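You operate a simulated robot arm through the tools that you are given. There is no shell and no other tool.

You run a simulated robot arm. Do the job below in one go: nothing can be reset, and whatever is moved stays where it is left.

## Task
Tighten and comb the flat braid, then wind it to the yellow line.
Fine: pull the handle first; stand the green comb back in its tray; push the handle back, swing the lever off, wind with the orange knob, swing the lever back; the blue comb and the other braids stay as they are.

It is judged by the outcome, as a careful person would: the job done as asked, and still so three seconds after it is handed in. It fails if anything else is knocked over, pushed out of place, dropped, spilled or broken.

## Robot
A 6-joint arm with a two-finger parallel gripper, fixed in place. Base frame: the origin is at the foot of the arm, x ahead of it, y to its left, z up; the work surface is at about z = 818. Readings come in mm, degrees, newtons and seconds.
With the tool pointing down near the work surface it reaches from about 340 to 760 mm from the base axis. Its first joint turns from -66.0 to 66.0 degrees. Payload 2.45 kg.
Tool frame: the origin (TCP) lies between the finger pads and is the grasp point; the fingertips stand 24 mm ahead of it; z points along the fingers, y is the line along which they close. Largest opening 68 mm; finger width 17, thickness 10; the body of the gripper, 40 by 70 mm, starts 41 mm behind the TCP.
Orientation is told as [roll, pitch, yaw] about the base's x, y, z axes, in that order, counted from this pose: with the fingers straight down and closing along the base's y, the tool's x points along the base's -x, its y along +y and its z along -z.

## Interface
- The arm moves only by the tool arm_command. Its arguments are lists of equal length, an entry for each row: "delta_pos": the shift along the tool's x, y, z in units of 30 mm (1.0 is 30 mm), a list of three; "delta_rot": the turn, a rotation vector about the tool's x, y, z in units of 4 degrees (1.0 is 4 degrees), a list of three; "hand": the gripper command, from -1 (shut) to 1 (fully open), values between in proportion. In form: {"delta_pos": [[tx, ty, tz], ...], "delta_rot": [[rx, ry, rz], ...], "hand": [hand, ...]}. A call has 1 to 20 rows; each row shifts and turns the commanded pose from where the row before left it, along the tool's axes as they then stand. A call with a number of a shift or a turn outside -1 to 1 is refused whole. Each row takes 0.2 s and may step no farther than 50 mm and 8.6 degrees from the row before; otherwise, or with a gripper value out of range, the whole call is refused. A pose out of reach is approached as far as the arm can. The call stops where the force on the tool passes 90 N (or 10 N more than at its start, if that is more) or the arm is blocked; 0.2 s more then pass. The fingers move at their own pace (about 108 mm/s each) and stop on an object; they squeeze with about 32 N. The grip force told is the motor's: it shows also when the fingers shut on nothing. Time passes only in rows, and 0.2 s behind the last, so rows that do not move let the fingers close. It gives the time, the measured TCP pose, the force on the tool (base axes), the opening and the grip force at its end, in the units of the frame above (readings bear some noise), with the torque about the TCP (base axes, N m) and any sound that the robot's microphone picked up, and new pictures: "views" is both (left out), scene, wrist or none.
- Cameras (640 x 400 px; columns grow to the right, rows downward): "scene" is fixed at [150.8, 421.8, 1432.1]; the picture's right is [-0.82, -0.58, 0.00], its down [-0.48, 0.68, -0.56] and it looks along [0.32, -0.45, -0.83] (base axes); focal length 214 px, centre (320, 200). "wrist" rides on the gripper at [84, 11, -75] in the tool frame; the picture's right is [-0.13, 0.99, 0.00], its down [-0.60, -0.08, -0.79] and it looks along [-0.79, -0.10, 0.61] (tool axes); focal length 251 px, centre (320, 200). There is no depth. A picture from a camera that has moved, and an enlarged one, comes with that camera's place and axes in the base frame and with its lens.
- inspect(camera, box): a new picture of the part [left, top, right, bottom] of that camera's present view, enlarged. The clock stands still meanwhile.
- close_job(): hands the job in; it is judged then, once.

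Nothing tells you positions but the pictures and the camera data. Unless the task says otherwise, let go and move clear before handing in.

The tools are called as name(argument=value, ...) on one line, values as JSON. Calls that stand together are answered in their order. arm_command: Moves the arm, as the interface text tells. Its arguments: {"type":"object","properties":{"delta_pos":{"type":"array","items":{"type":"array","items":{"type":"number"}}},"delta_rot":{"type":"array","items":{"type":"array","items":{"type":"number"}}},"hand":{"type":"array","items":{"type":"number"}},"views":{"type":"string","enum":["both","scene","wrist","none"]}},"required":["delta_pos","delta_rot","hand"]} The other tools are called the same way: inspect (camera, box) takes an enlarged picture of a part of a camera's view; close_job () hands the job in.

At the start:

```text
time_s: 0.0
tcp_pos: [501.6, -12.4, 1203.3]
orientation: [0.0, 0.0, 0.0]
wrist_force: [0.1, 0.2, -0.2]
ft_torque: [0.01, -0.02, -0.02]
gripper_width: 68.0
gripper_force: 0.0
```

scene: 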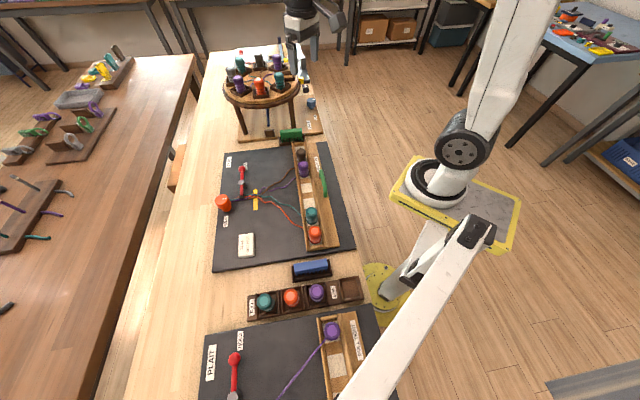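
wrist: 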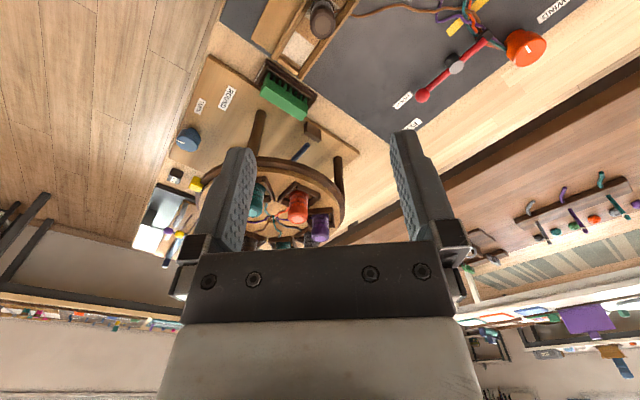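

I see a table with a round braid stand at the far end, a black board in the middle with a flat braid (red lever, orange knob, wooden rack, green comb tray), a blue comb and another board nearer. I'll look closer before moving anything.

inspect(camera="scene", box=[200, 130, 360, 230])

inspect(camera="scene", box=[200, 190, 360, 290])

inspect(camera="scene", box=[200, 40, 360, 140])

inspect(camera="scene", box=[190, 260, 414, 400])

inspect(camera="wrist", box=[180, 0, 600, 260])

```text
4.00 times, centred on (280, 180) of scene
camera zoom: at [150.8, 421.8, 1432.1], right [-0.82, -0.58, 0.0], down [-0.48, 0.68, -0.56], along [0.32, -0.45, -0.83], focal length 858 px, centre (480, 280)
```

zoom: 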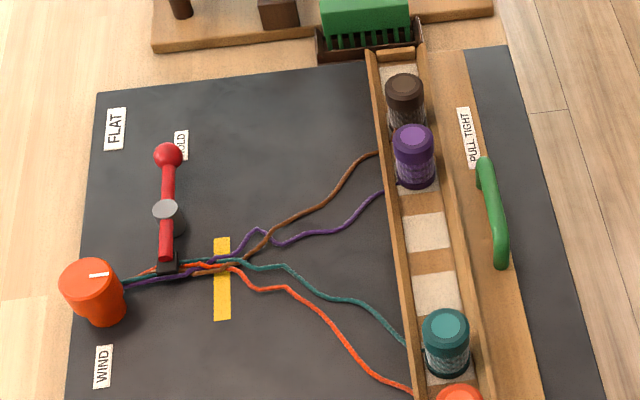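

```text
4.00 times, centred on (280, 240) of scene
camera zoom: at [150.8, 421.8, 1432.1], right [-0.82, -0.58, 0.0], down [-0.48, 0.68, -0.56], along [0.32, -0.45, -0.83], focal length 858 px, centre (480, 40)
```

zoom: 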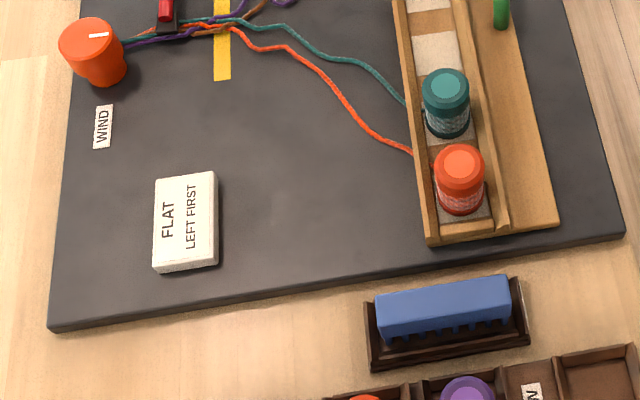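

```text
4.00 times, centred on (280, 90) of scene
camera zoom: at [150.8, 421.8, 1432.1], right [-0.82, -0.58, 0.0], down [-0.48, 0.68, -0.56], along [0.32, -0.45, -0.83], focal length 858 px, centre (480, 640)
```

zoom: 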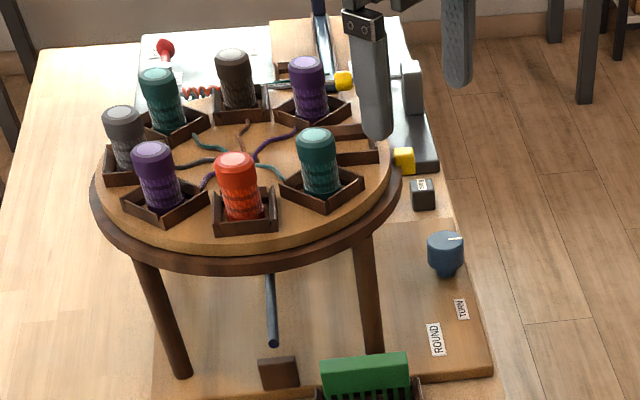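

```text
2.86 times, centred on (302, 330) of scene
camera zoom: at [150.8, 421.8, 1432.1], right [-0.82, -0.58, 0.0], down [-0.48, 0.68, -0.56], along [0.32, -0.45, -0.83], focal length 613 px, centre (371, -171)
```

zoom: 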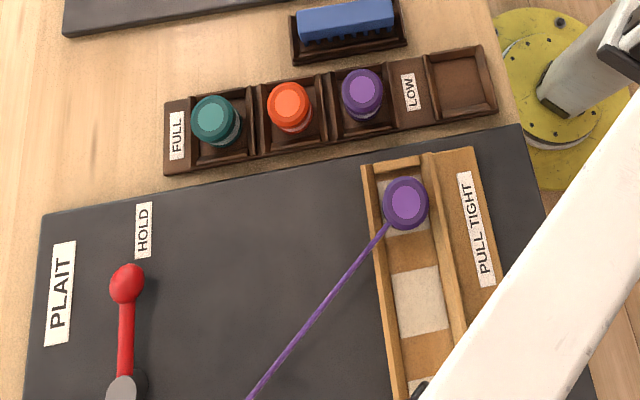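

```text
1.52 times, centred on (390, 130) of wrist
camera zoom: at [418.2, -1.6, 1278.0], right [0.13, 0.99, 0.0], down [0.6, -0.08, 0.79], along [0.79, -0.1, -0.61], focal length 383 px, centre (213, 307)
```

zoom: 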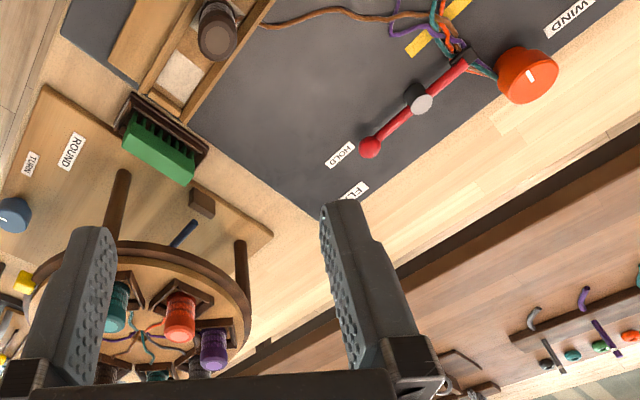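

The board is turned about 45° to the base frame. The rack with the green handle is near me, and the lever and orange knob are on the far left. I'll move the wrist camera to look at it along the strands, staying high.

arm_command(delta_pos=[[0.84, 0.1, 0.44], [0.84, 0.1, 0.44], [0.84, 0.1, 0.44], [0.84, 0.1, 0.44], [0, 0, 0], [0, 0, 0], [0, 0, 0], [0, 0, 0], [0, 0, 0], [0, 0, 0], [0, 0, 0], [0, 0, 0], [0, 0, 0], [0, 0, 0], [0, 0, 0], [0, 0, 0]], delta_rot=[[0, 0, 0], [0, 0, 0], [0, 0, 0], [0, 0, 0], [0, 0, -0.9375], [0, 0, -0.9375], [0, 0, -0.9375], [0, 0, -0.9375], [0, 0, -0.9375], [0, 0, -0.9375], [0, 0, -0.9375], [0, 0, -0.9375], [0, 0, -0.9375], [0, 0, -0.9375], [0, 0, -0.9375], [0, 0, -0.9375]], hand=[1, 1, 1, 1, 1, 1, 1, 1, 1, 1, 1, 1, 1, 1, 1, 1])

```text
time_s: 3.4
tcp_pos: [401.5, -0.4, 1150.2]
orientation: [0.0, 0.0, 45.1]
wrist_force: [0.1, 0.2, -0.2]
ft_torque: [0.02, 0.01, 0.02]
gripper_width: 68.1
gripper_force: 0.0
camera wrist: at [334.3, -52.4, 1225.1], right [-0.61, 0.79, 0.0], down [0.48, 0.37, 0.79], along [0.63, 0.48, -0.61], focal length 251 px, centre (320, 200)
```

scene: 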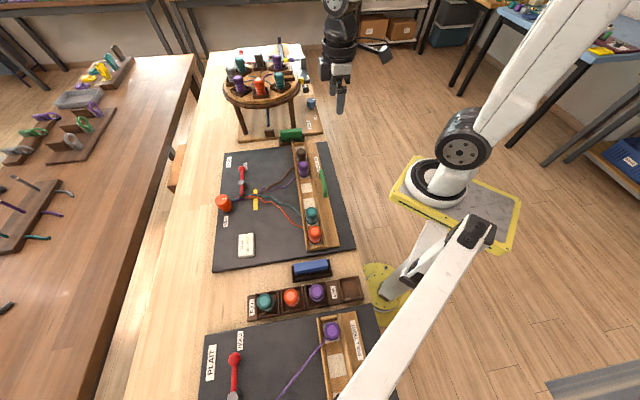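
wrist: 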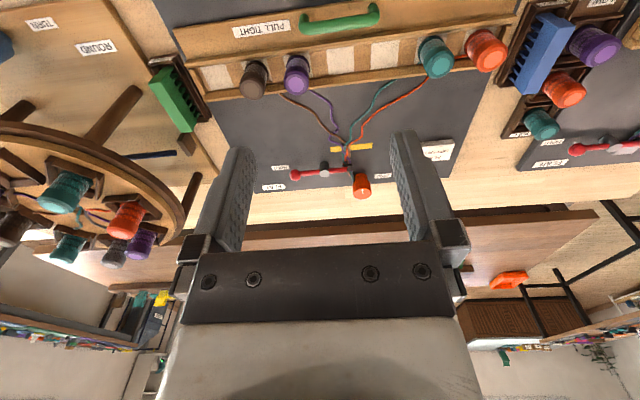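

The wrist camera now shows the whole flat board. I'll zoom in on the handle, fell, lever, knob and comb.

inspect(camera="wrist", box=[220, 0, 420, 125])

inspect(camera="wrist", box=[250, 110, 410, 210])

inspect(camera="wrist", box=[100, 20, 260, 160])

inspect(camera="scene", box=[215, 155, 295, 205])

inspect(camera="scene", box=[270, 115, 350, 205])

```text
3.20 times, centred on (320, 62) of wrist
camera zoom: at [334.3, -52.4, 1225.1], right [-0.61, 0.79, 0.0], down [0.48, 0.37, 0.79], along [0.63, 0.48, -0.61], focal length 805 px, centre (320, 640)
```

zoom: 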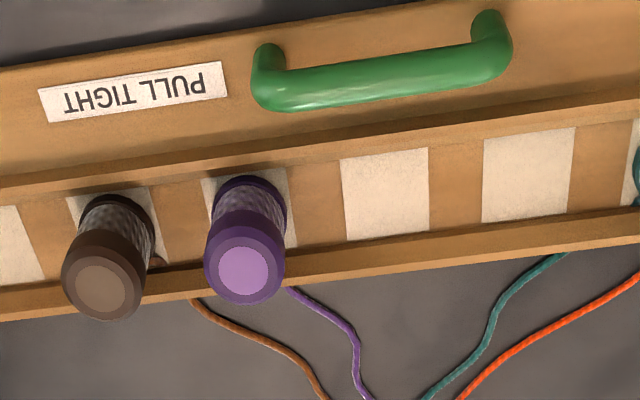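

```text
4.00 times, centred on (330, 160) of wrist
camera zoom: at [334.3, -52.4, 1225.1], right [-0.61, 0.79, 0.0], down [0.48, 0.37, 0.79], along [0.63, 0.48, -0.61], focal length 1006 px, centre (280, 360)
```

zoom: 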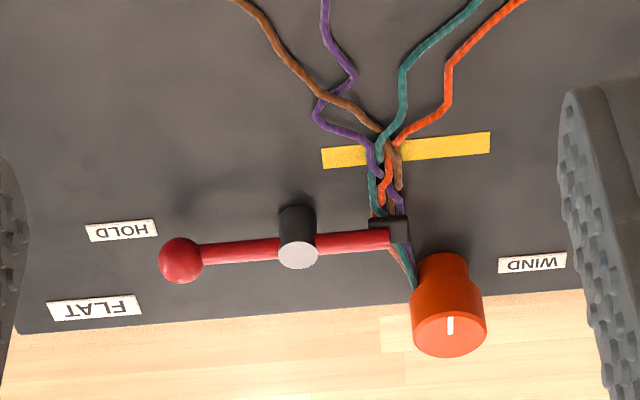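

```text
2.86 times, centred on (180, 90) of wrist
camera zoom: at [334.3, -52.4, 1225.1], right [-0.61, 0.79, 0.0], down [0.48, 0.37, 0.79], along [0.63, 0.48, -0.61], focal length 718 px, centre (720, 514)
```

zoom: 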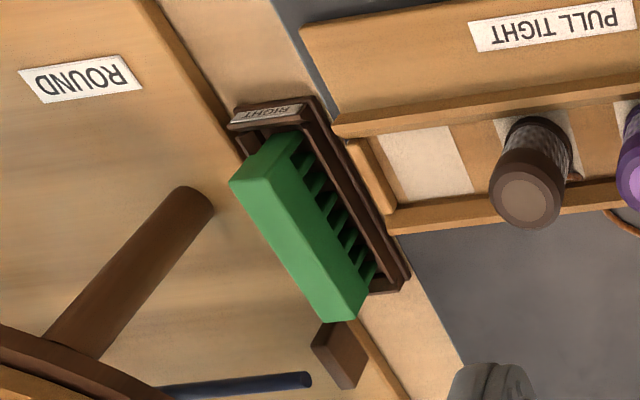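

```text
8.00 times, centred on (255, 180) of scene
camera zoom: at [150.8, 421.8, 1432.1], right [-0.82, -0.58, 0.0], down [-0.48, 0.68, -0.56], along [0.32, -0.45, -0.83], focal length 1716 px, centre (840, 360)
```

zoom: 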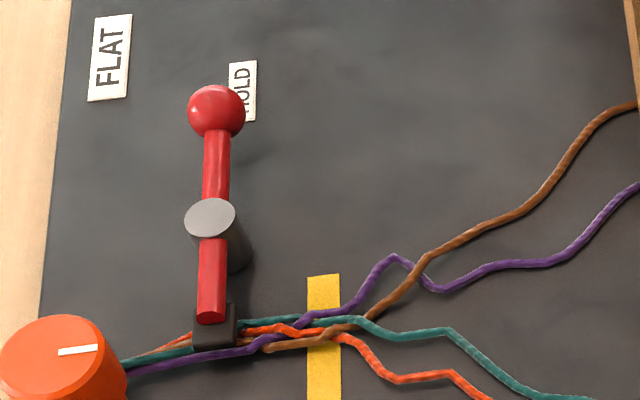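

```text
4.44 times, centred on (310, 160) of scene
camera zoom: at [150.8, 421.8, 1432.1], right [-0.82, -0.58, 0.0], down [-0.48, 0.68, -0.56], along [0.32, -0.45, -0.83], focal length 953 px, centre (364, 378)
```

zoom: 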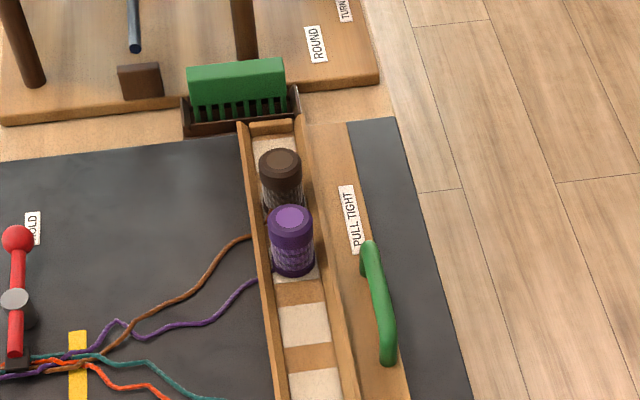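

The green handle's bar is near (410, 40, ~848), running diagonally between the two empty pads, with the rack in one piece with it. I'll turn the gripper so it closes across the bar, coming down to a safe height above it.

arm_command(delta_pos=[[0, 0, 0.3], [0, 0, 0.3], [0, 0, 0.3], [0, 0, 0.3], [0, 0, 0.3], [0, 0, 0.3], [0, 0, 0.3], [0, 0, 0.3], [0, 0, 0.3], [0, 0, 0.3], [0, 0, 0.3], [0, 0, 0.3], [0, 0, 0.3], [0, 0, 0.3], [0, 0, 0.3], [0, 0, 0.3], [0, 0, 0.3], [0, 0, 0.3], [0, 0, 0.3], [0, 0, 0.3]], delta_rot=[[0, 0, 1], [0, 0, 1], [0, 0, 1], [0, 0, 1], [0, 0, 1], [0, 0, 1], [0, 0, 1], [0, 0, 1], [0, 0, 1], [0, 0, 1], [0, 0, 1], [0, 0, 1], [0, 0, 1], [0, 0, 1], [0, 0, 1], [0, 0, 1], [0, 0, 1], [0, 0, 1], [0, 0, 1], [0, 0, 1]], hand=[1, 1, 1, 1, 1, 1, 1, 1, 1, 1, 1, 1, 1, 1, 1, 1, 1, 1, 1, 1], views="none")

arm_command(delta_pos=[[0, 0, 0], [0, 0, 0], [0, 0, 0], [0.3, 0.5, 0], [0.4, 0.6, 0]], delta_rot=[[0, 0, 0.8417], [0, 0, 0.8417], [0, 0, 0.8417], [0, 0, 0], [0, 0, 0]], hand=[1, 1, 1, 1, 1])

```text
time_s: 7.6
tcp_pos: [401.7, -0.1, 969.5]
orientation: [0.0, 0.1, -35.1]
wrist_force: [0.5, -1.2, 0.1]
ft_torque: [-0.01, 0.01, 0.06]
gripper_width: 68.1
gripper_force: 0.1
```

```text
time_s: 8.8
tcp_pos: [410.5, 37.1, 969.7]
orientation: [0.0, 0.0, -45.2]
wrist_force: [-0.1, 1.0, -0.3]
ft_torque: [-0.01, 0.02, 0.02]
gripper_width: 68.0
gripper_force: 0.1
camera wrist: at [359.0, 104.8, 1045.3], right [0.79, 0.61, 0.0], down [0.37, -0.48, 0.79], along [0.48, -0.63, -0.61], focal length 251 px, centre (320, 200)
```

scene: 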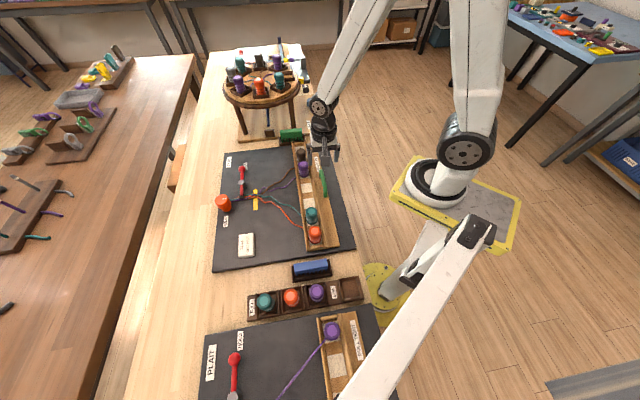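
wrist: 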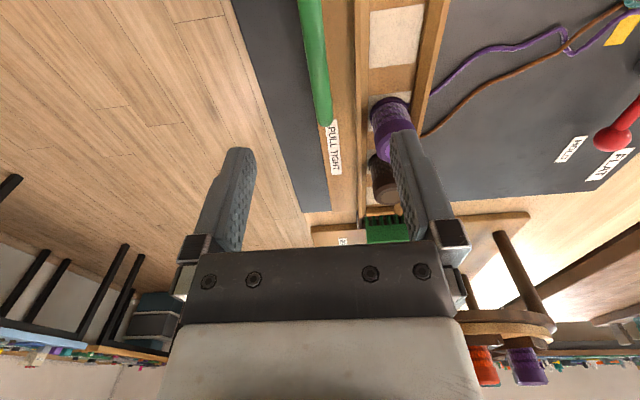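

The bar lines up under the gripper. I'll check how much clearance there is between the bar and the rack wall, and how high the plank stands.

inspect(camera="wrist", box=[240, 0, 440, 125])

inspect(camera="scene", box=[285, 140, 365, 190])

inspect(camera="scene", box=[290, 170, 370, 260])

```text
3.20 times, centred on (340, 62) of wrist
camera zoom: at [359.0, 104.8, 1045.3], right [0.79, 0.61, 0.0], down [0.37, -0.48, 0.79], along [0.48, -0.63, -0.61], focal length 805 px, centre (256, 640)
```

zoom: 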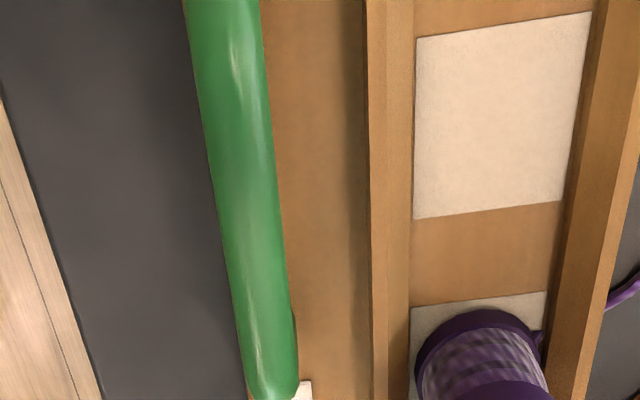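

```text
8.00 times, centred on (325, 165) of scene
camera zoom: at [150.9, 421.8, 1432.1], right [-0.82, -0.58, 0.0], down [-0.48, 0.68, -0.56], along [0.32, -0.45, -0.83], focal length 1716 px, centre (280, 480)
```

zoom: 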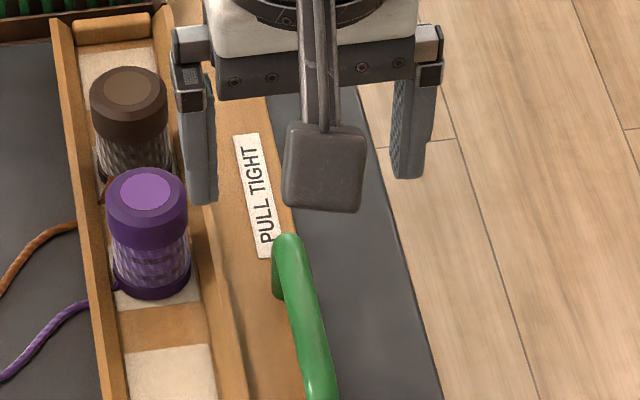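

```text
4.44 times, centred on (330, 215) of scene
camera zoom: at [150.9, 421.8, 1432.1], right [-0.82, -0.58, 0.0], down [-0.48, 0.68, -0.56], along [0.32, -0.45, -0.83], focal length 953 px, centre (276, 133)
```

zoom: 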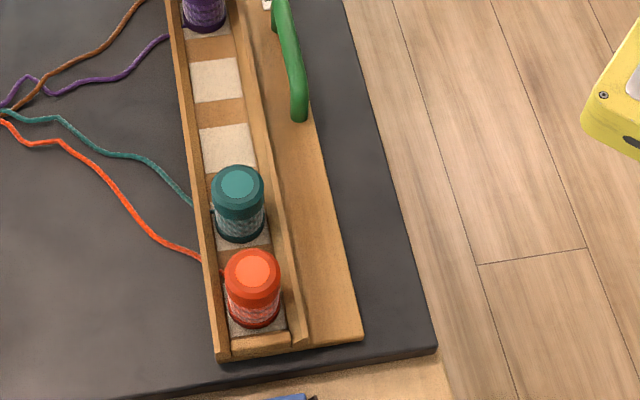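

The bar is about 16 mm thick at z≈852 with ~30 mm to the rack wall, and the plank is at z≈828. I'll narrow the fingers to ~32 mm, shift slightly, and come down in two stages.

arm_command(delta_pos=[[0, -0.133, 0], [0, 0, 0.8], [0, 0, 0.8], [0, 0, 0.7], [0, 0, 0]], delta_rot=[[0, 0, 0], [0, 0, 0], [0, 0, 0], [0, 0, 0], [0, 0, 0]], hand=[-0.06, -0.06, -0.06, -0.06, -0.06])

inspect(camera="wrist", box=[240, 60, 440, 185])

```text
time_s: 10.0
tcp_pos: [407.7, 33.7, 901.0]
orientation: [0.0, 0.0, -45.1]
wrist_force: [0.1, -0.3, 1.2]
ft_torque: [0.03, 0.0, 0.0]
gripper_width: 31.9
gripper_force: 0.1
camera wrist: at [355.5, 101.5, 975.9], right [0.79, 0.61, 0.0], down [0.37, -0.48, 0.79], along [0.48, -0.63, -0.61], focal length 251 px, centre (320, 200)
```

scene: 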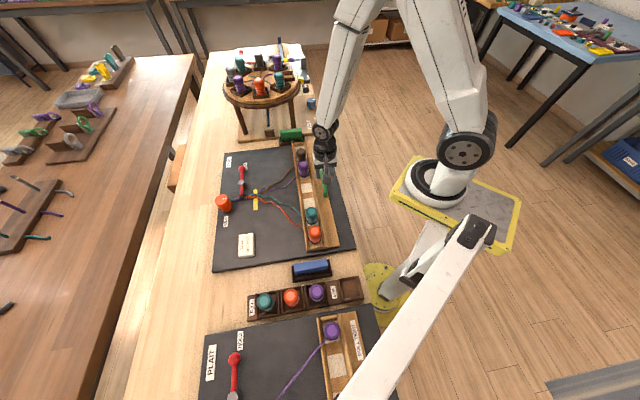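
wrist: 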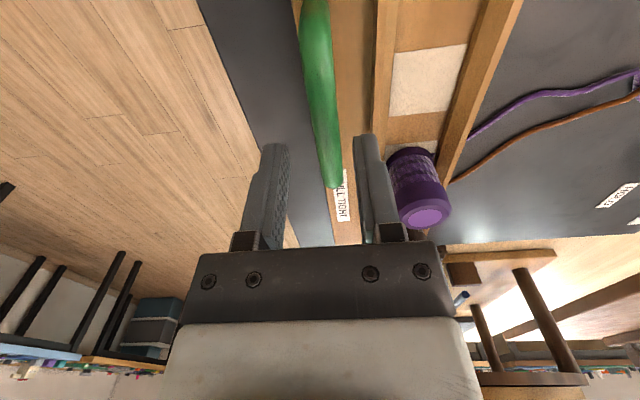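

```text
3.20 times, centred on (340, 122) of wrist
camera zoom: at [355.5, 101.5, 975.9], right [0.79, 0.61, 0.0], down [0.37, -0.48, 0.79], along [0.48, -0.63, -0.61], focal length 805 px, centre (256, 448)
```

zoom: 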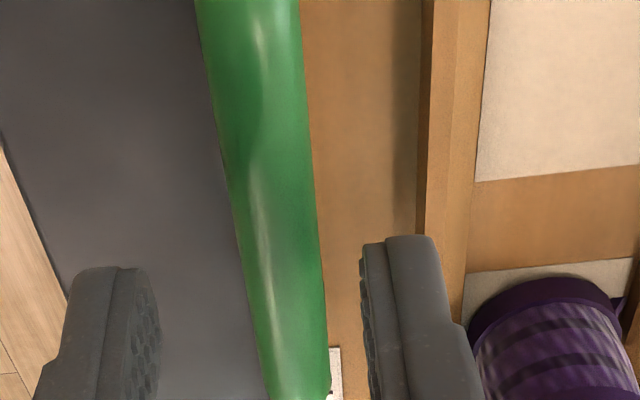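

The bar sits between the fingers and the rack wall is clear on the far side. I'll go down to z≈858 and close.

arm_command(delta_pos=[[0, 0, 0.5], [0, 0, 0.5], [0, 0, 0.43], [0, 0, 0]], delta_rot=[[0, 0, 0], [0, 0, 0], [0, 0, 0], [0, 0, 0]], hand=[-0.06, -0.06, -0.06, -0.06], views="wrist")

inspect(camera="scene", box=[285, 140, 365, 190])

```text
time_s: 11.0
tcp_pos: [408.2, 35.3, 857.0]
orientation: [0.0, 0.1, -45.0]
wrist_force: [-0.8, 0.0, 0.3]
ft_torque: [0.03, 0.01, 0.0]
gripper_width: 31.9
gripper_force: 0.1
camera wrist: at [355.7, 101.9, 932.8], right [0.79, 0.61, 0.0], down [0.37, -0.48, 0.79], along [0.48, -0.63, -0.61], focal length 251 px, centre (320, 200)
```

wrist: 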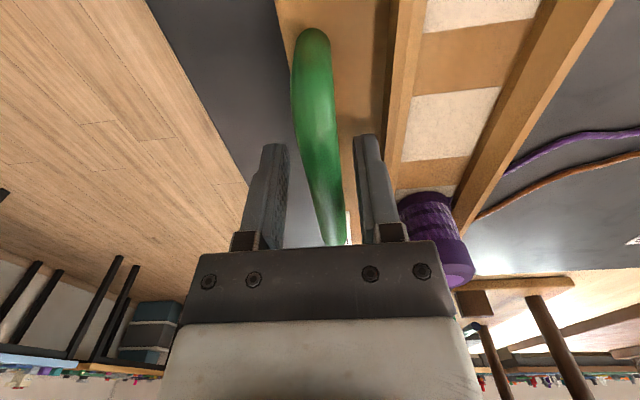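

```text
8.00 times, centred on (325, 165) of scene
camera zoom: at [150.9, 421.8, 1432.1], right [-0.82, -0.58, 0.0], down [-0.48, 0.68, -0.56], along [0.32, -0.45, -0.83], focal length 1716 px, centre (280, 480)
```

zoom: 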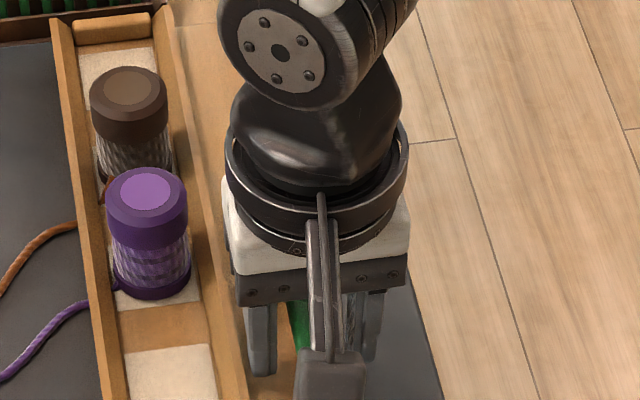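

The bar is centred between the fingers with no contact force. Closing on it now.

arm_command(delta_pos=[[0, 0, 0], [0, 0, 0], [0, 0, 0]], delta_rot=[[0, 0, 0], [0, 0, 0], [0, 0, 0]], hand=[-1, -1, -1], views="wrist")

```text
time_s: 11.8
tcp_pos: [407.2, 35.5, 858.3]
orientation: [0.0, -0.1, -45.1]
wrist_force: [2.6, -0.4, -5.6]
ft_torque: [-0.48, -0.59, 0.07]
gripper_width: 13.5
gripper_force: 33.5
camera wrist: at [355.9, 101.8, 932.9], right [0.79, 0.61, 0.0], down [0.37, -0.48, 0.79], along [0.48, -0.63, -0.61], focal length 251 px, centre (320, 200)
```

wrist: 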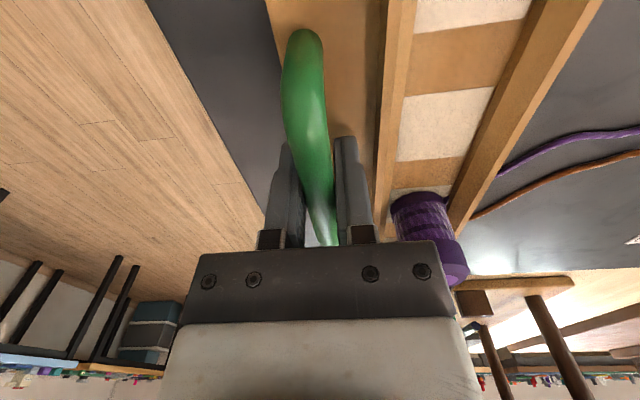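

The handle is gripped at 13.5 mm. I'll pull it slowly along the tool's −y, away from the braid, and watch force and strands.

arm_command(delta_pos=[[0, -0.133, 0], [0, -0.133, 0], [0, -0.133, 0]], delta_rot=[[0, 0, 0], [0, 0, 0], [0, 0, 0]], hand=[-1, -1, -1])

inspect(camera="scene", box=[200, 130, 360, 230])

```text
time_s: 12.6
tcp_pos: [399.3, 25.6, 857.1]
orientation: [0.0, -0.1, -45.1]
wrist_force: [5.2, -1.4, -21.5]
ft_torque: [-0.26, -0.31, 0.05]
gripper_width: 13.8
gripper_force: 33.7
camera wrist: at [347.4, 93.3, 933.0], right [0.79, 0.61, 0.0], down [0.37, -0.48, 0.79], along [0.48, -0.63, -0.61], focal length 251 px, centre (320, 200)
```

scene: 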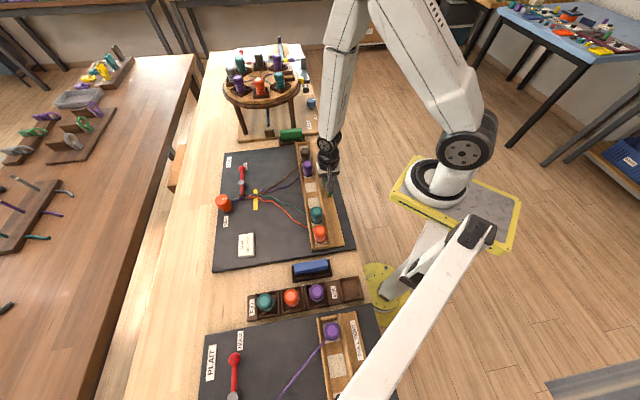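
wrist: 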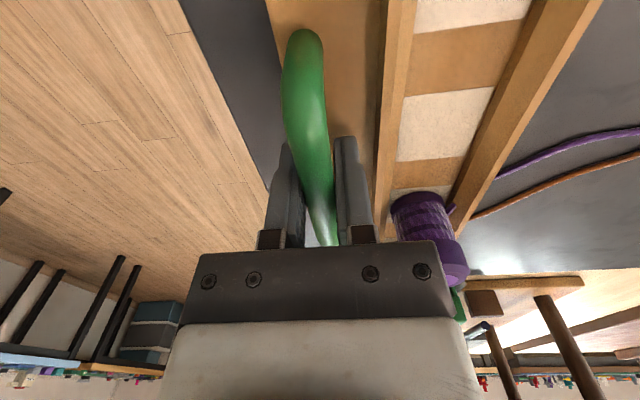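

```text
4.00 times, centred on (280, 180) of scene
camera zoom: at [151.3, 421.8, 1432.1], right [-0.82, -0.58, 0.0], down [-0.48, 0.68, -0.56], along [0.32, -0.45, -0.83], focal length 858 px, centre (480, 280)
```

zoom: 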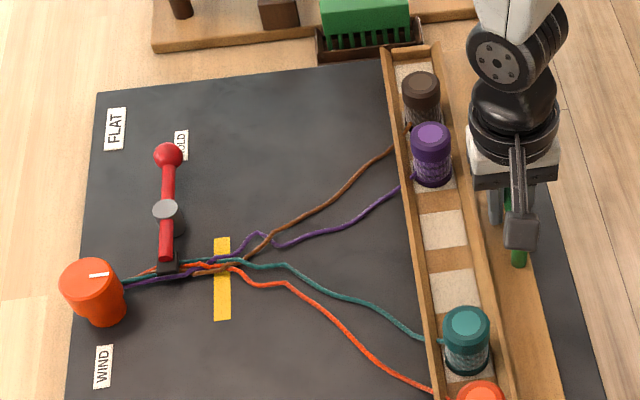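

The whole rack slides with the handle and the strands are straightening. I'll keep pulling in small steps.

arm_command(delta_pos=[[0, -0.133, 0], [0, -0.133, 0]], delta_rot=[[0, 0, 0], [0, 0, 0]], hand=[-1, -1], views="none")

inspect(camera="scene", box=[200, 130, 360, 230])

```text
time_s: 13.2
tcp_pos: [394.1, 20.3, 858.5]
orientation: [0.0, 0.0, -45.0]
wrist_force: [8.1, -5.1, -27.7]
ft_torque: [-0.01, 0.02, 0.05]
gripper_width: 13.7
gripper_force: 33.3
```

```text
4.00 times, centred on (280, 180) of scene
camera zoom: at [151.4, 421.7, 1432.1], right [-0.82, -0.58, 0.0], down [-0.48, 0.68, -0.56], along [0.32, -0.45, -0.83], focal length 858 px, centre (480, 280)
```

zoom: 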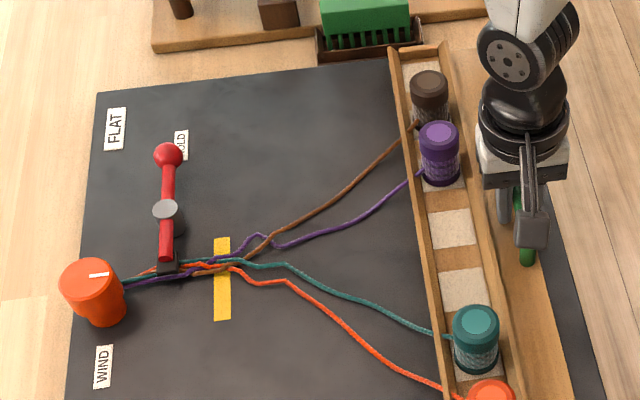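

arm_command(delta_pos=[[0, -0.133, 0], [0, -0.133, 0]], delta_rot=[[0, 0, 0], [0, 0, 0]], hand=[-1, -1], views="none")

inspect(camera="scene", box=[200, 130, 360, 230])

```text
time_s: 13.8
tcp_pos: [388.5, 15.1, 857.0]
orientation: [0.0, 0.0, -45.1]
wrist_force: [7.8, -3.6, -24.0]
ft_torque: [0.01, 0.05, 0.02]
gripper_width: 13.7
gripper_force: 33.6
```

```text
4.00 times, centred on (280, 180) of scene
camera zoom: at [151.3, 421.7, 1432.1], right [-0.82, -0.58, 0.0], down [-0.48, 0.68, -0.56], along [0.32, -0.45, -0.83], focal length 858 px, centre (480, 280)
```

zoom: 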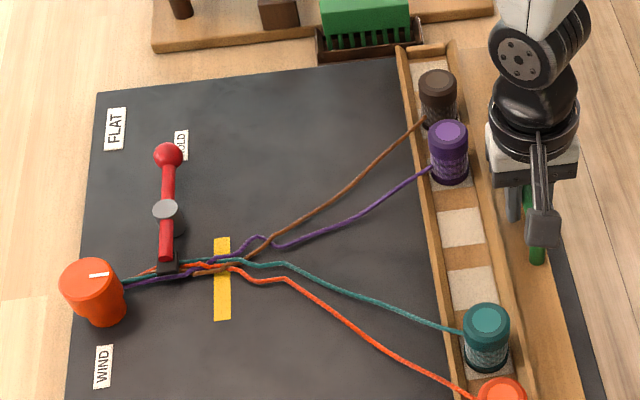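

arm_command(delta_pos=[[0, -0.133, 0], [0, -0.133, 0]], delta_rot=[[0, 0, 0], [0, 0, 0]], hand=[-1, -1], views="none")

inspect(camera="scene", box=[200, 130, 360, 230])

```text
time_s: 14.4
tcp_pos: [381.9, 8.6, 858.3]
orientation: [0.0, 0.0, -45.1]
wrist_force: [7.5, -5.2, -23.7]
ft_torque: [0.2, 0.21, 0.07]
gripper_width: 13.6
gripper_force: 33.2
```

```text
4.00 times, centred on (280, 180) of scene
camera zoom: at [151.3, 421.7, 1432.1], right [-0.82, -0.58, 0.0], down [-0.48, 0.68, -0.56], along [0.32, -0.45, -0.83], focal length 858 px, centre (480, 280)
```

zoom: 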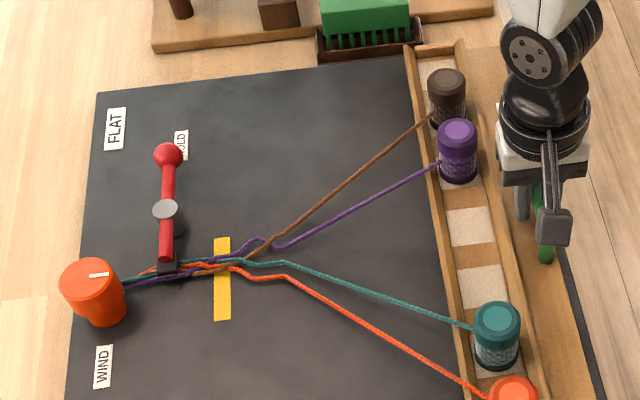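

The strands are now nearly straight. I'll continue in finer steps toward the end of travel.

arm_command(delta_pos=[[0, -0.1, 0], [0, 0, 0]], delta_rot=[[0, 0, 0], [0, 0, 0]], hand=[-1, -1], views="none")

arm_command(delta_pos=[[0, -0.1, 0], [0, 0, 0]], delta_rot=[[0, 0, 0], [0, 0, 0]], hand=[-1, -1], views="none")

inspect(camera="scene", box=[200, 130, 360, 230])

```text
time_s: 15.0
tcp_pos: [379.8, 6.8, 858.4]
orientation: [0.0, 0.0, -45.1]
wrist_force: [7.4, -7.3, -8.8]
ft_torque: [0.32, 0.37, 0.02]
gripper_width: 13.5
gripper_force: 33.0
```

```text
time_s: 15.6
tcp_pos: [377.5, 5.6, 858.4]
orientation: [0.1, -0.1, -45.2]
wrist_force: [6.1, -4.2, -4.1]
ft_torque: [0.03, 0.03, 0.07]
gripper_width: 13.7
gripper_force: 33.9
```

```text
4.00 times, centred on (280, 180) of scene
camera zoom: at [151.1, 421.7, 1432.1], right [-0.82, -0.58, 0.0], down [-0.48, 0.68, -0.56], along [0.32, -0.45, -0.83], focal length 858 px, centre (480, 280)
```

zoom: 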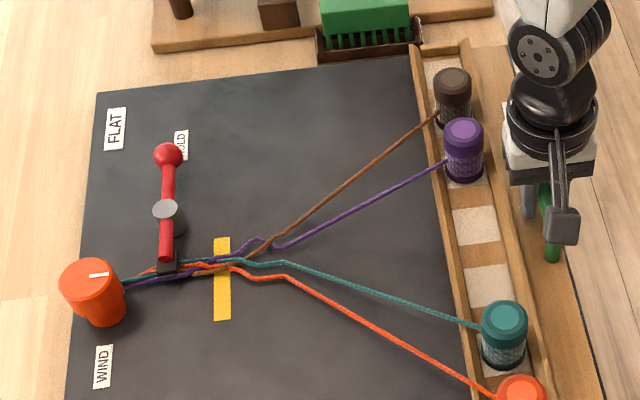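

arm_command(delta_pos=[[0, -0.1, 0], [0, 0, 0]], delta_rot=[[0, 0, 0], [0, 0, 0]], hand=[-1, -1], views="none")

arm_command(delta_pos=[[0, -0.1, 0], [0, 0, 0]], delta_rot=[[0, 0, 0], [0, 0, 0]], hand=[-1, -1], views="both")

inspect(camera="scene", box=[200, 130, 360, 230])

inspect(camera="scene", box=[215, 155, 295, 205])

```text
time_s: 16.2
tcp_pos: [377.7, 4.2, 857.2]
orientation: [0.2, -0.2, -44.9]
wrist_force: [16.7, 44.9, -10.3]
ft_torque: [-0.11, 0.29, 0.04]
gripper_width: 13.8
gripper_force: 33.2
```

```text
time_s: 16.8
tcp_pos: [379.0, 4.9, 858.0]
orientation: [0.5, -0.6, -44.8]
wrist_force: [25.2, 65.5, 3.5]
ft_torque: [-0.23, 0.17, 0.11]
gripper_width: 13.5
gripper_force: 33.1
camera wrist: at [325.4, 70.4, 932.8], right [0.79, 0.61, 0.01], down [0.36, -0.48, 0.8], along [0.49, -0.63, -0.6], focal length 251 px, centre (320, 200)
```

scene: 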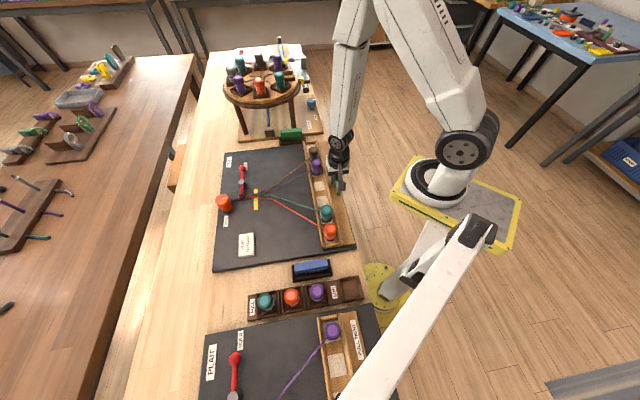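
wrist: 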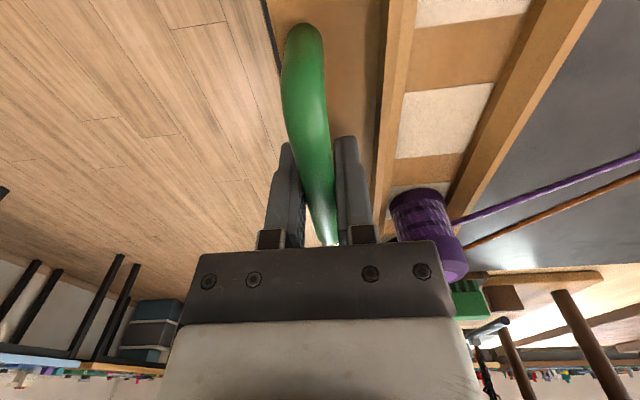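

```text
4.00 times, centred on (280, 180) of scene
camera zoom: at [151.4, 423.4, 1431.6], right [-0.82, -0.58, 0.0], down [-0.48, 0.68, -0.56], along [0.32, -0.45, -0.83], focal length 858 px, centre (480, 280)
```

zoom: 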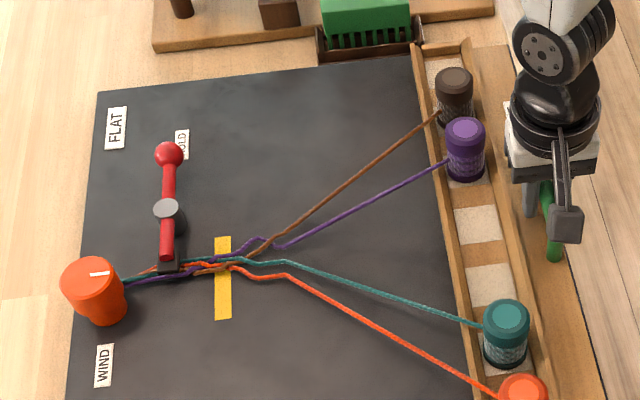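

```text
8.00 times, centred on (255, 180) of scene
camera zoom: at [151.4, 423.4, 1431.6], right [-0.82, -0.58, 0.0], down [-0.48, 0.68, -0.56], along [0.32, -0.45, -0.83], focal length 1716 px, centre (840, 360)
```

zoom: 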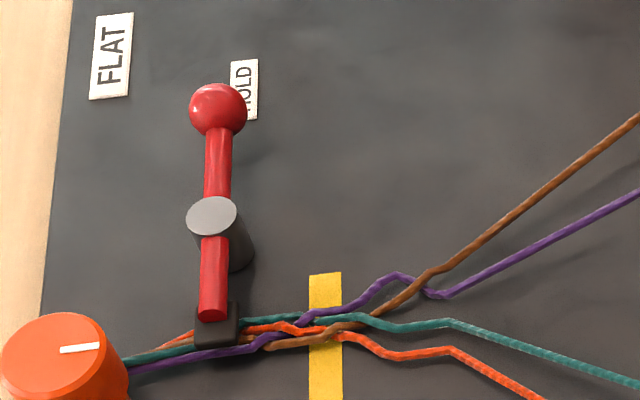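

The handle hit its end stop (force rose to 65 N and position held). I'll relax the pull, open the fingers slightly and lift clear.

arm_command(delta_pos=[[0, 0.1, 0], [0, 0.08, 0], [0, 0, 0]], delta_rot=[[0, 0, 0], [0, 0, 0], [0, 0, 0]], hand=[-1, -1, -1], views="none")

arm_command(delta_pos=[[0, 0, 0], [0, 0, 0], [0, 0, 0]], delta_rot=[[0, 0, 0], [0, 0, 0], [0, 0, 0]], hand=[-0.1, -0.1, -0.1], views="wrist")

```text
time_s: 17.6
tcp_pos: [380.1, 4.0, 858.0]
orientation: [0.2, -0.2, -45.3]
wrist_force: [15.9, -5.8, 23.3]
ft_torque: [-0.22, -0.14, 0.11]
gripper_width: 13.7
gripper_force: 33.1
```

```text
time_s: 18.4
tcp_pos: [376.6, 5.5, 858.5]
orientation: [0.0, 0.0, -45.2]
wrist_force: [0.2, 0.0, 0.9]
ft_torque: [0.01, -0.05, 0.04]
gripper_width: 30.8
gripper_force: 0.0
camera wrist: at [325.1, 71.8, 933.0], right [0.79, 0.61, 0.0], down [0.37, -0.48, 0.79], along [0.48, -0.63, -0.61], focal length 251 px, centre (320, 200)
```

wrist: 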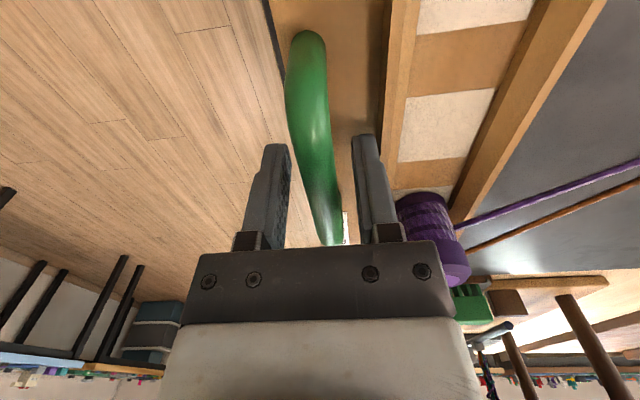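

Released cleanly. Lifting straight up, then checking that the rack stays pulled.

arm_command(delta_pos=[[0, 0, -0.5], [0, 0, -0.9], [0, 0, -1], [0, 0, -1], [0, 0, -1]], delta_rot=[[0, 0, 0], [0, 0, 0], [0, 0, 0], [0, 0, 0], [0, 0, 0]], hand=[-0.1, -0.1, -0.1, -0.1, -0.1])

inspect(camera="scene", box=[200, 130, 360, 230])

inspect(camera="scene", box=[260, 110, 340, 160])

```text
time_s: 19.6
tcp_pos: [376.8, 3.6, 989.3]
orientation: [0.1, 0.0, -45.2]
wrist_force: [-1.3, 0.4, 0.5]
ft_torque: [-0.01, 0.02, -0.01]
gripper_width: 30.6
gripper_force: 0.0
camera wrist: at [324.8, 71.5, 1065.2], right [0.79, 0.61, 0.0], down [0.37, -0.48, 0.79], along [0.48, -0.63, -0.61], focal length 251 px, centre (320, 200)
```

scene: 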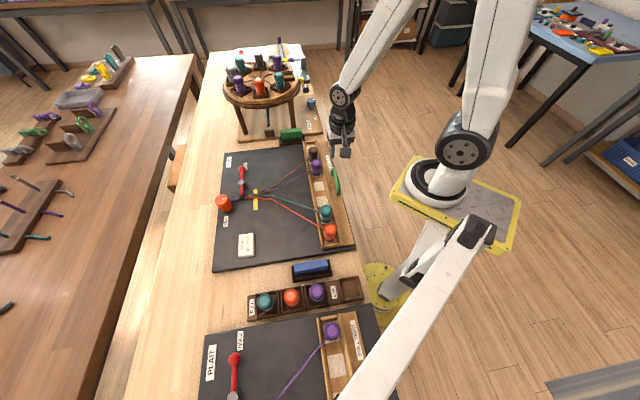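
wrist: 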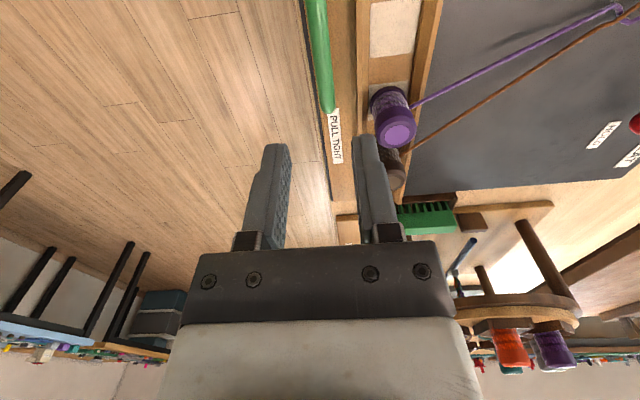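

```text
4.00 times, centred on (280, 180) of scene
camera zoom: at [150.8, 421.8, 1432.1], right [-0.82, -0.58, 0.0], down [-0.48, 0.68, -0.56], along [0.32, -0.45, -0.83], focal length 858 px, centre (480, 280)
```

zoom: 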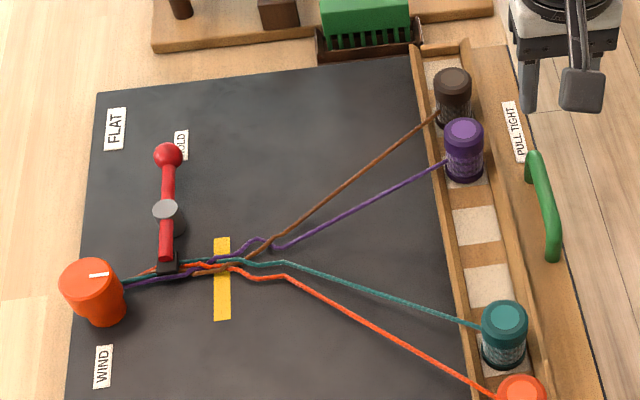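

```text
8.00 times, centred on (300, 135) of scene
camera zoom: at [150.8, 421.8, 1432.1], right [-0.82, -0.58, 0.0], down [-0.48, 0.68, -0.56], along [0.32, -0.45, -0.83], focal length 1716 px, centre (480, 720)
```

zoom: 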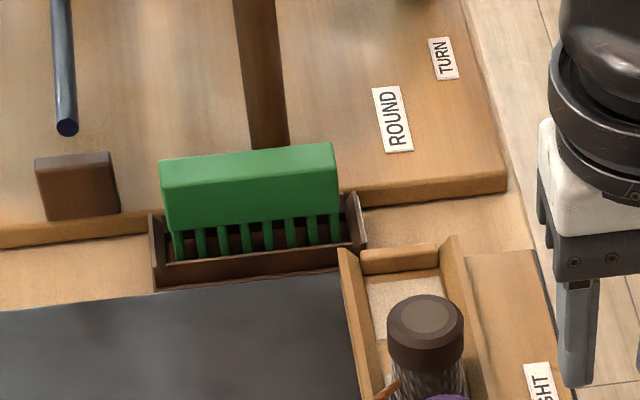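

The rack stays out with the strands straight. Next is the green comb: I'll move high over its tray (about x=632, y=−66) and turn so the fingers close across its thickness.

arm_command(delta_pos=[[-0.851, 0.484, 0], [-0.851, 0.484, 0], [-0.851, 0.484, 0], [-0.851, 0.484, 0], [-0.851, 0.484, 0], [-0.851, 0.484, 0], [-0.851, 0.484, 0], [-0.851, 0.484, 0], [-0.851, 0.484, 0], [0, 0, 0], [0, 0, 0], [0, 0, 0], [0, 0, 0], [0, 0, 0], [0, 0, 0], [0, 0, 0], [0, 0, 0], [0, 0, 0], [0, 0, 0], [0, 0, 0]], delta_rot=[[0, 0, 0], [0, 0, 0], [0, 0, 0], [0, 0, 0], [0, 0, 0], [0, 0, 0], [0, 0, 0], [0, 0, 0], [0, 0, 0], [0, 0, -1], [0, 0, -1], [0, 0, -1], [0, 0, -1], [0, 0, -1], [0, 0, -1], [0, 0, -1], [0, 0, -1], [0, 0, -1], [0, 0, -1], [0, 0, -1]], hand=[-0.1, -0.1, -0.1, -0.1, -0.1, -0.1, -0.1, -0.1, -0.1, -0.1, -0.1, -0.1, -0.1, -0.1, -0.1, -0.1, -0.1, -0.1, -0.1, -0.1], views="none")

arm_command(delta_pos=[[0, 0, 0], [0, 0, 0], [0, 0, 0], [0, 0, 0], [0, 0, 0], [0, 0, 0], [0, 0, 0], [0, 0, 0], [0, 0, 0], [0, 0, 0], [0, 0, 0], [0, 0, 0]], delta_rot=[[0, 0, -1], [0, 0, -1], [0, 0, -1], [0, 0, -1], [0, 0, -1], [0, 0, -1], [0, 0, -1], [0, 0, -1], [0, 0, -1], [0, 0, -1], [0, 0, -1], [0, 0, -0.55]], hand=[-0.1, -0.1, -0.1, -0.1, -0.1, -0.1, -0.1, -0.1, -0.1, -0.1, -0.1, -0.1])

```text
time_s: 23.8
tcp_pos: [631.3, -64.4, 990.1]
orientation: [-0.1, 0.0, -1.0]
wrist_force: [-0.4, -1.0, 0.5]
ft_torque: [-0.02, 0.0, -0.02]
gripper_width: 30.8
gripper_force: 0.1
```

```text
time_s: 26.4
tcp_pos: [632.0, -66.5, 988.7]
orientation: [0.0, 0.1, 45.1]
wrist_force: [0.1, -0.6, 0.1]
ft_torque: [0.0, 0.03, 0.0]
gripper_width: 30.4
gripper_force: 0.1
camera wrist: at [564.3, -117.5, 1065.2], right [-0.61, 0.79, 0.0], down [0.48, 0.37, 0.79], along [0.63, 0.49, -0.61], focal length 251 px, centre (320, 200)
```

scene: 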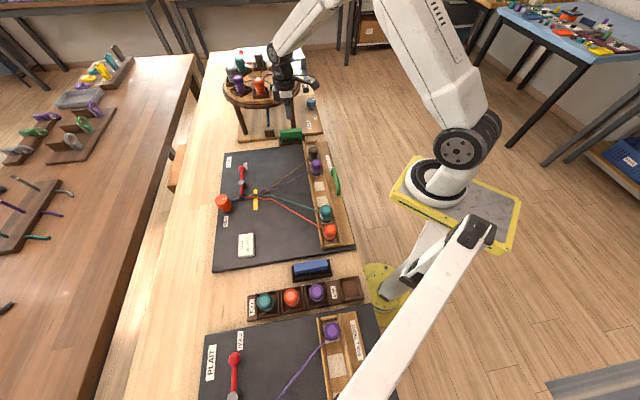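
wrist: 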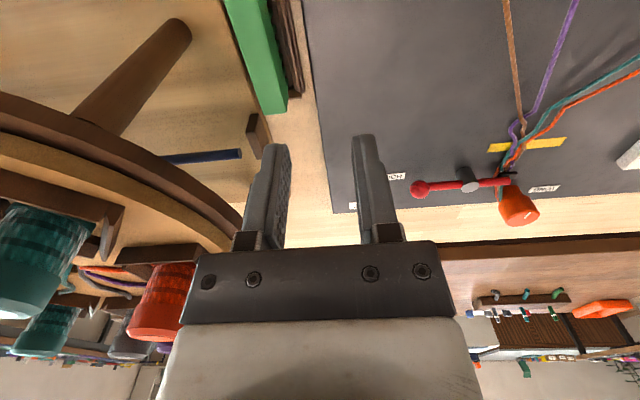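

The comb shows at the upper left of the wrist view. I'll zoom in on it.

inspect(camera="wrist", box=[200, 0, 340, 130])

inspect(camera="scene", box=[260, 90, 340, 160])

inspect(camera="wrist", box=[390, 0, 640, 240])

```text
3.08 times, centred on (270, 65) of wrist
camera zoom: at [564.3, -117.5, 1065.2], right [-0.61, 0.79, 0.0], down [0.48, 0.37, 0.79], along [0.63, 0.49, -0.61], focal length 774 px, centre (474, 615)
```

zoom: 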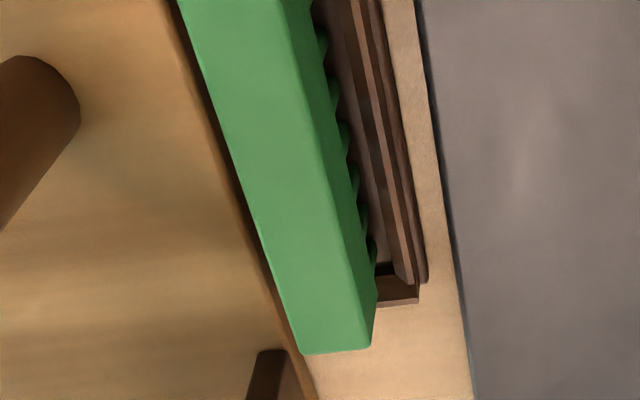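

```text
5.71 times, centred on (300, 125) of scene
camera zoom: at [150.8, 421.8, 1432.1], right [-0.82, -0.58, 0.0], down [-0.48, 0.68, -0.56], along [0.32, -0.45, -0.83], focal length 1226 px, centre (434, 629)
```

zoom: 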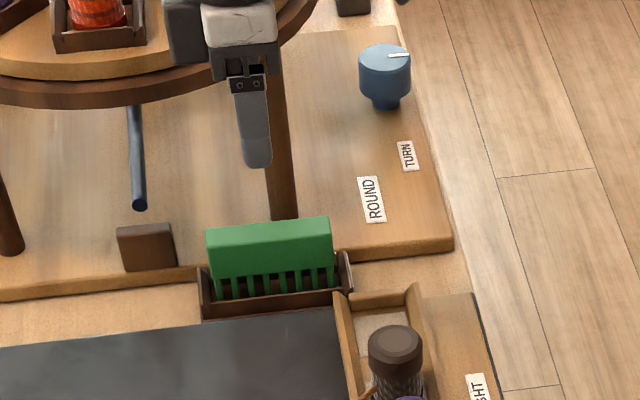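

```text
1.67 times, centred on (515, 120) of wrist
camera zoom: at [564.3, -117.5, 1065.2], right [-0.61, 0.79, 0.0], down [0.48, 0.37, 0.79], along [0.63, 0.49, -0.61], focal length 419 px, centre (-5, 333)
```

zoom: 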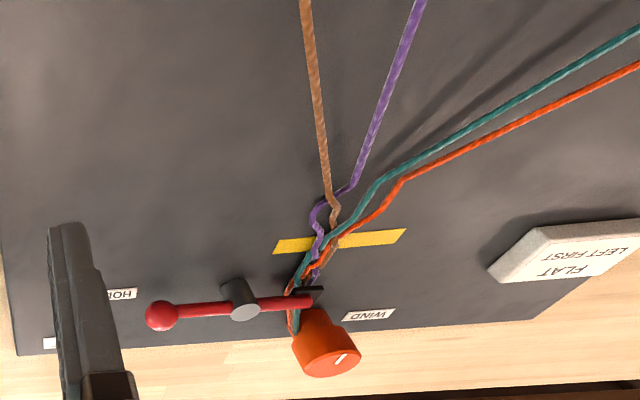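

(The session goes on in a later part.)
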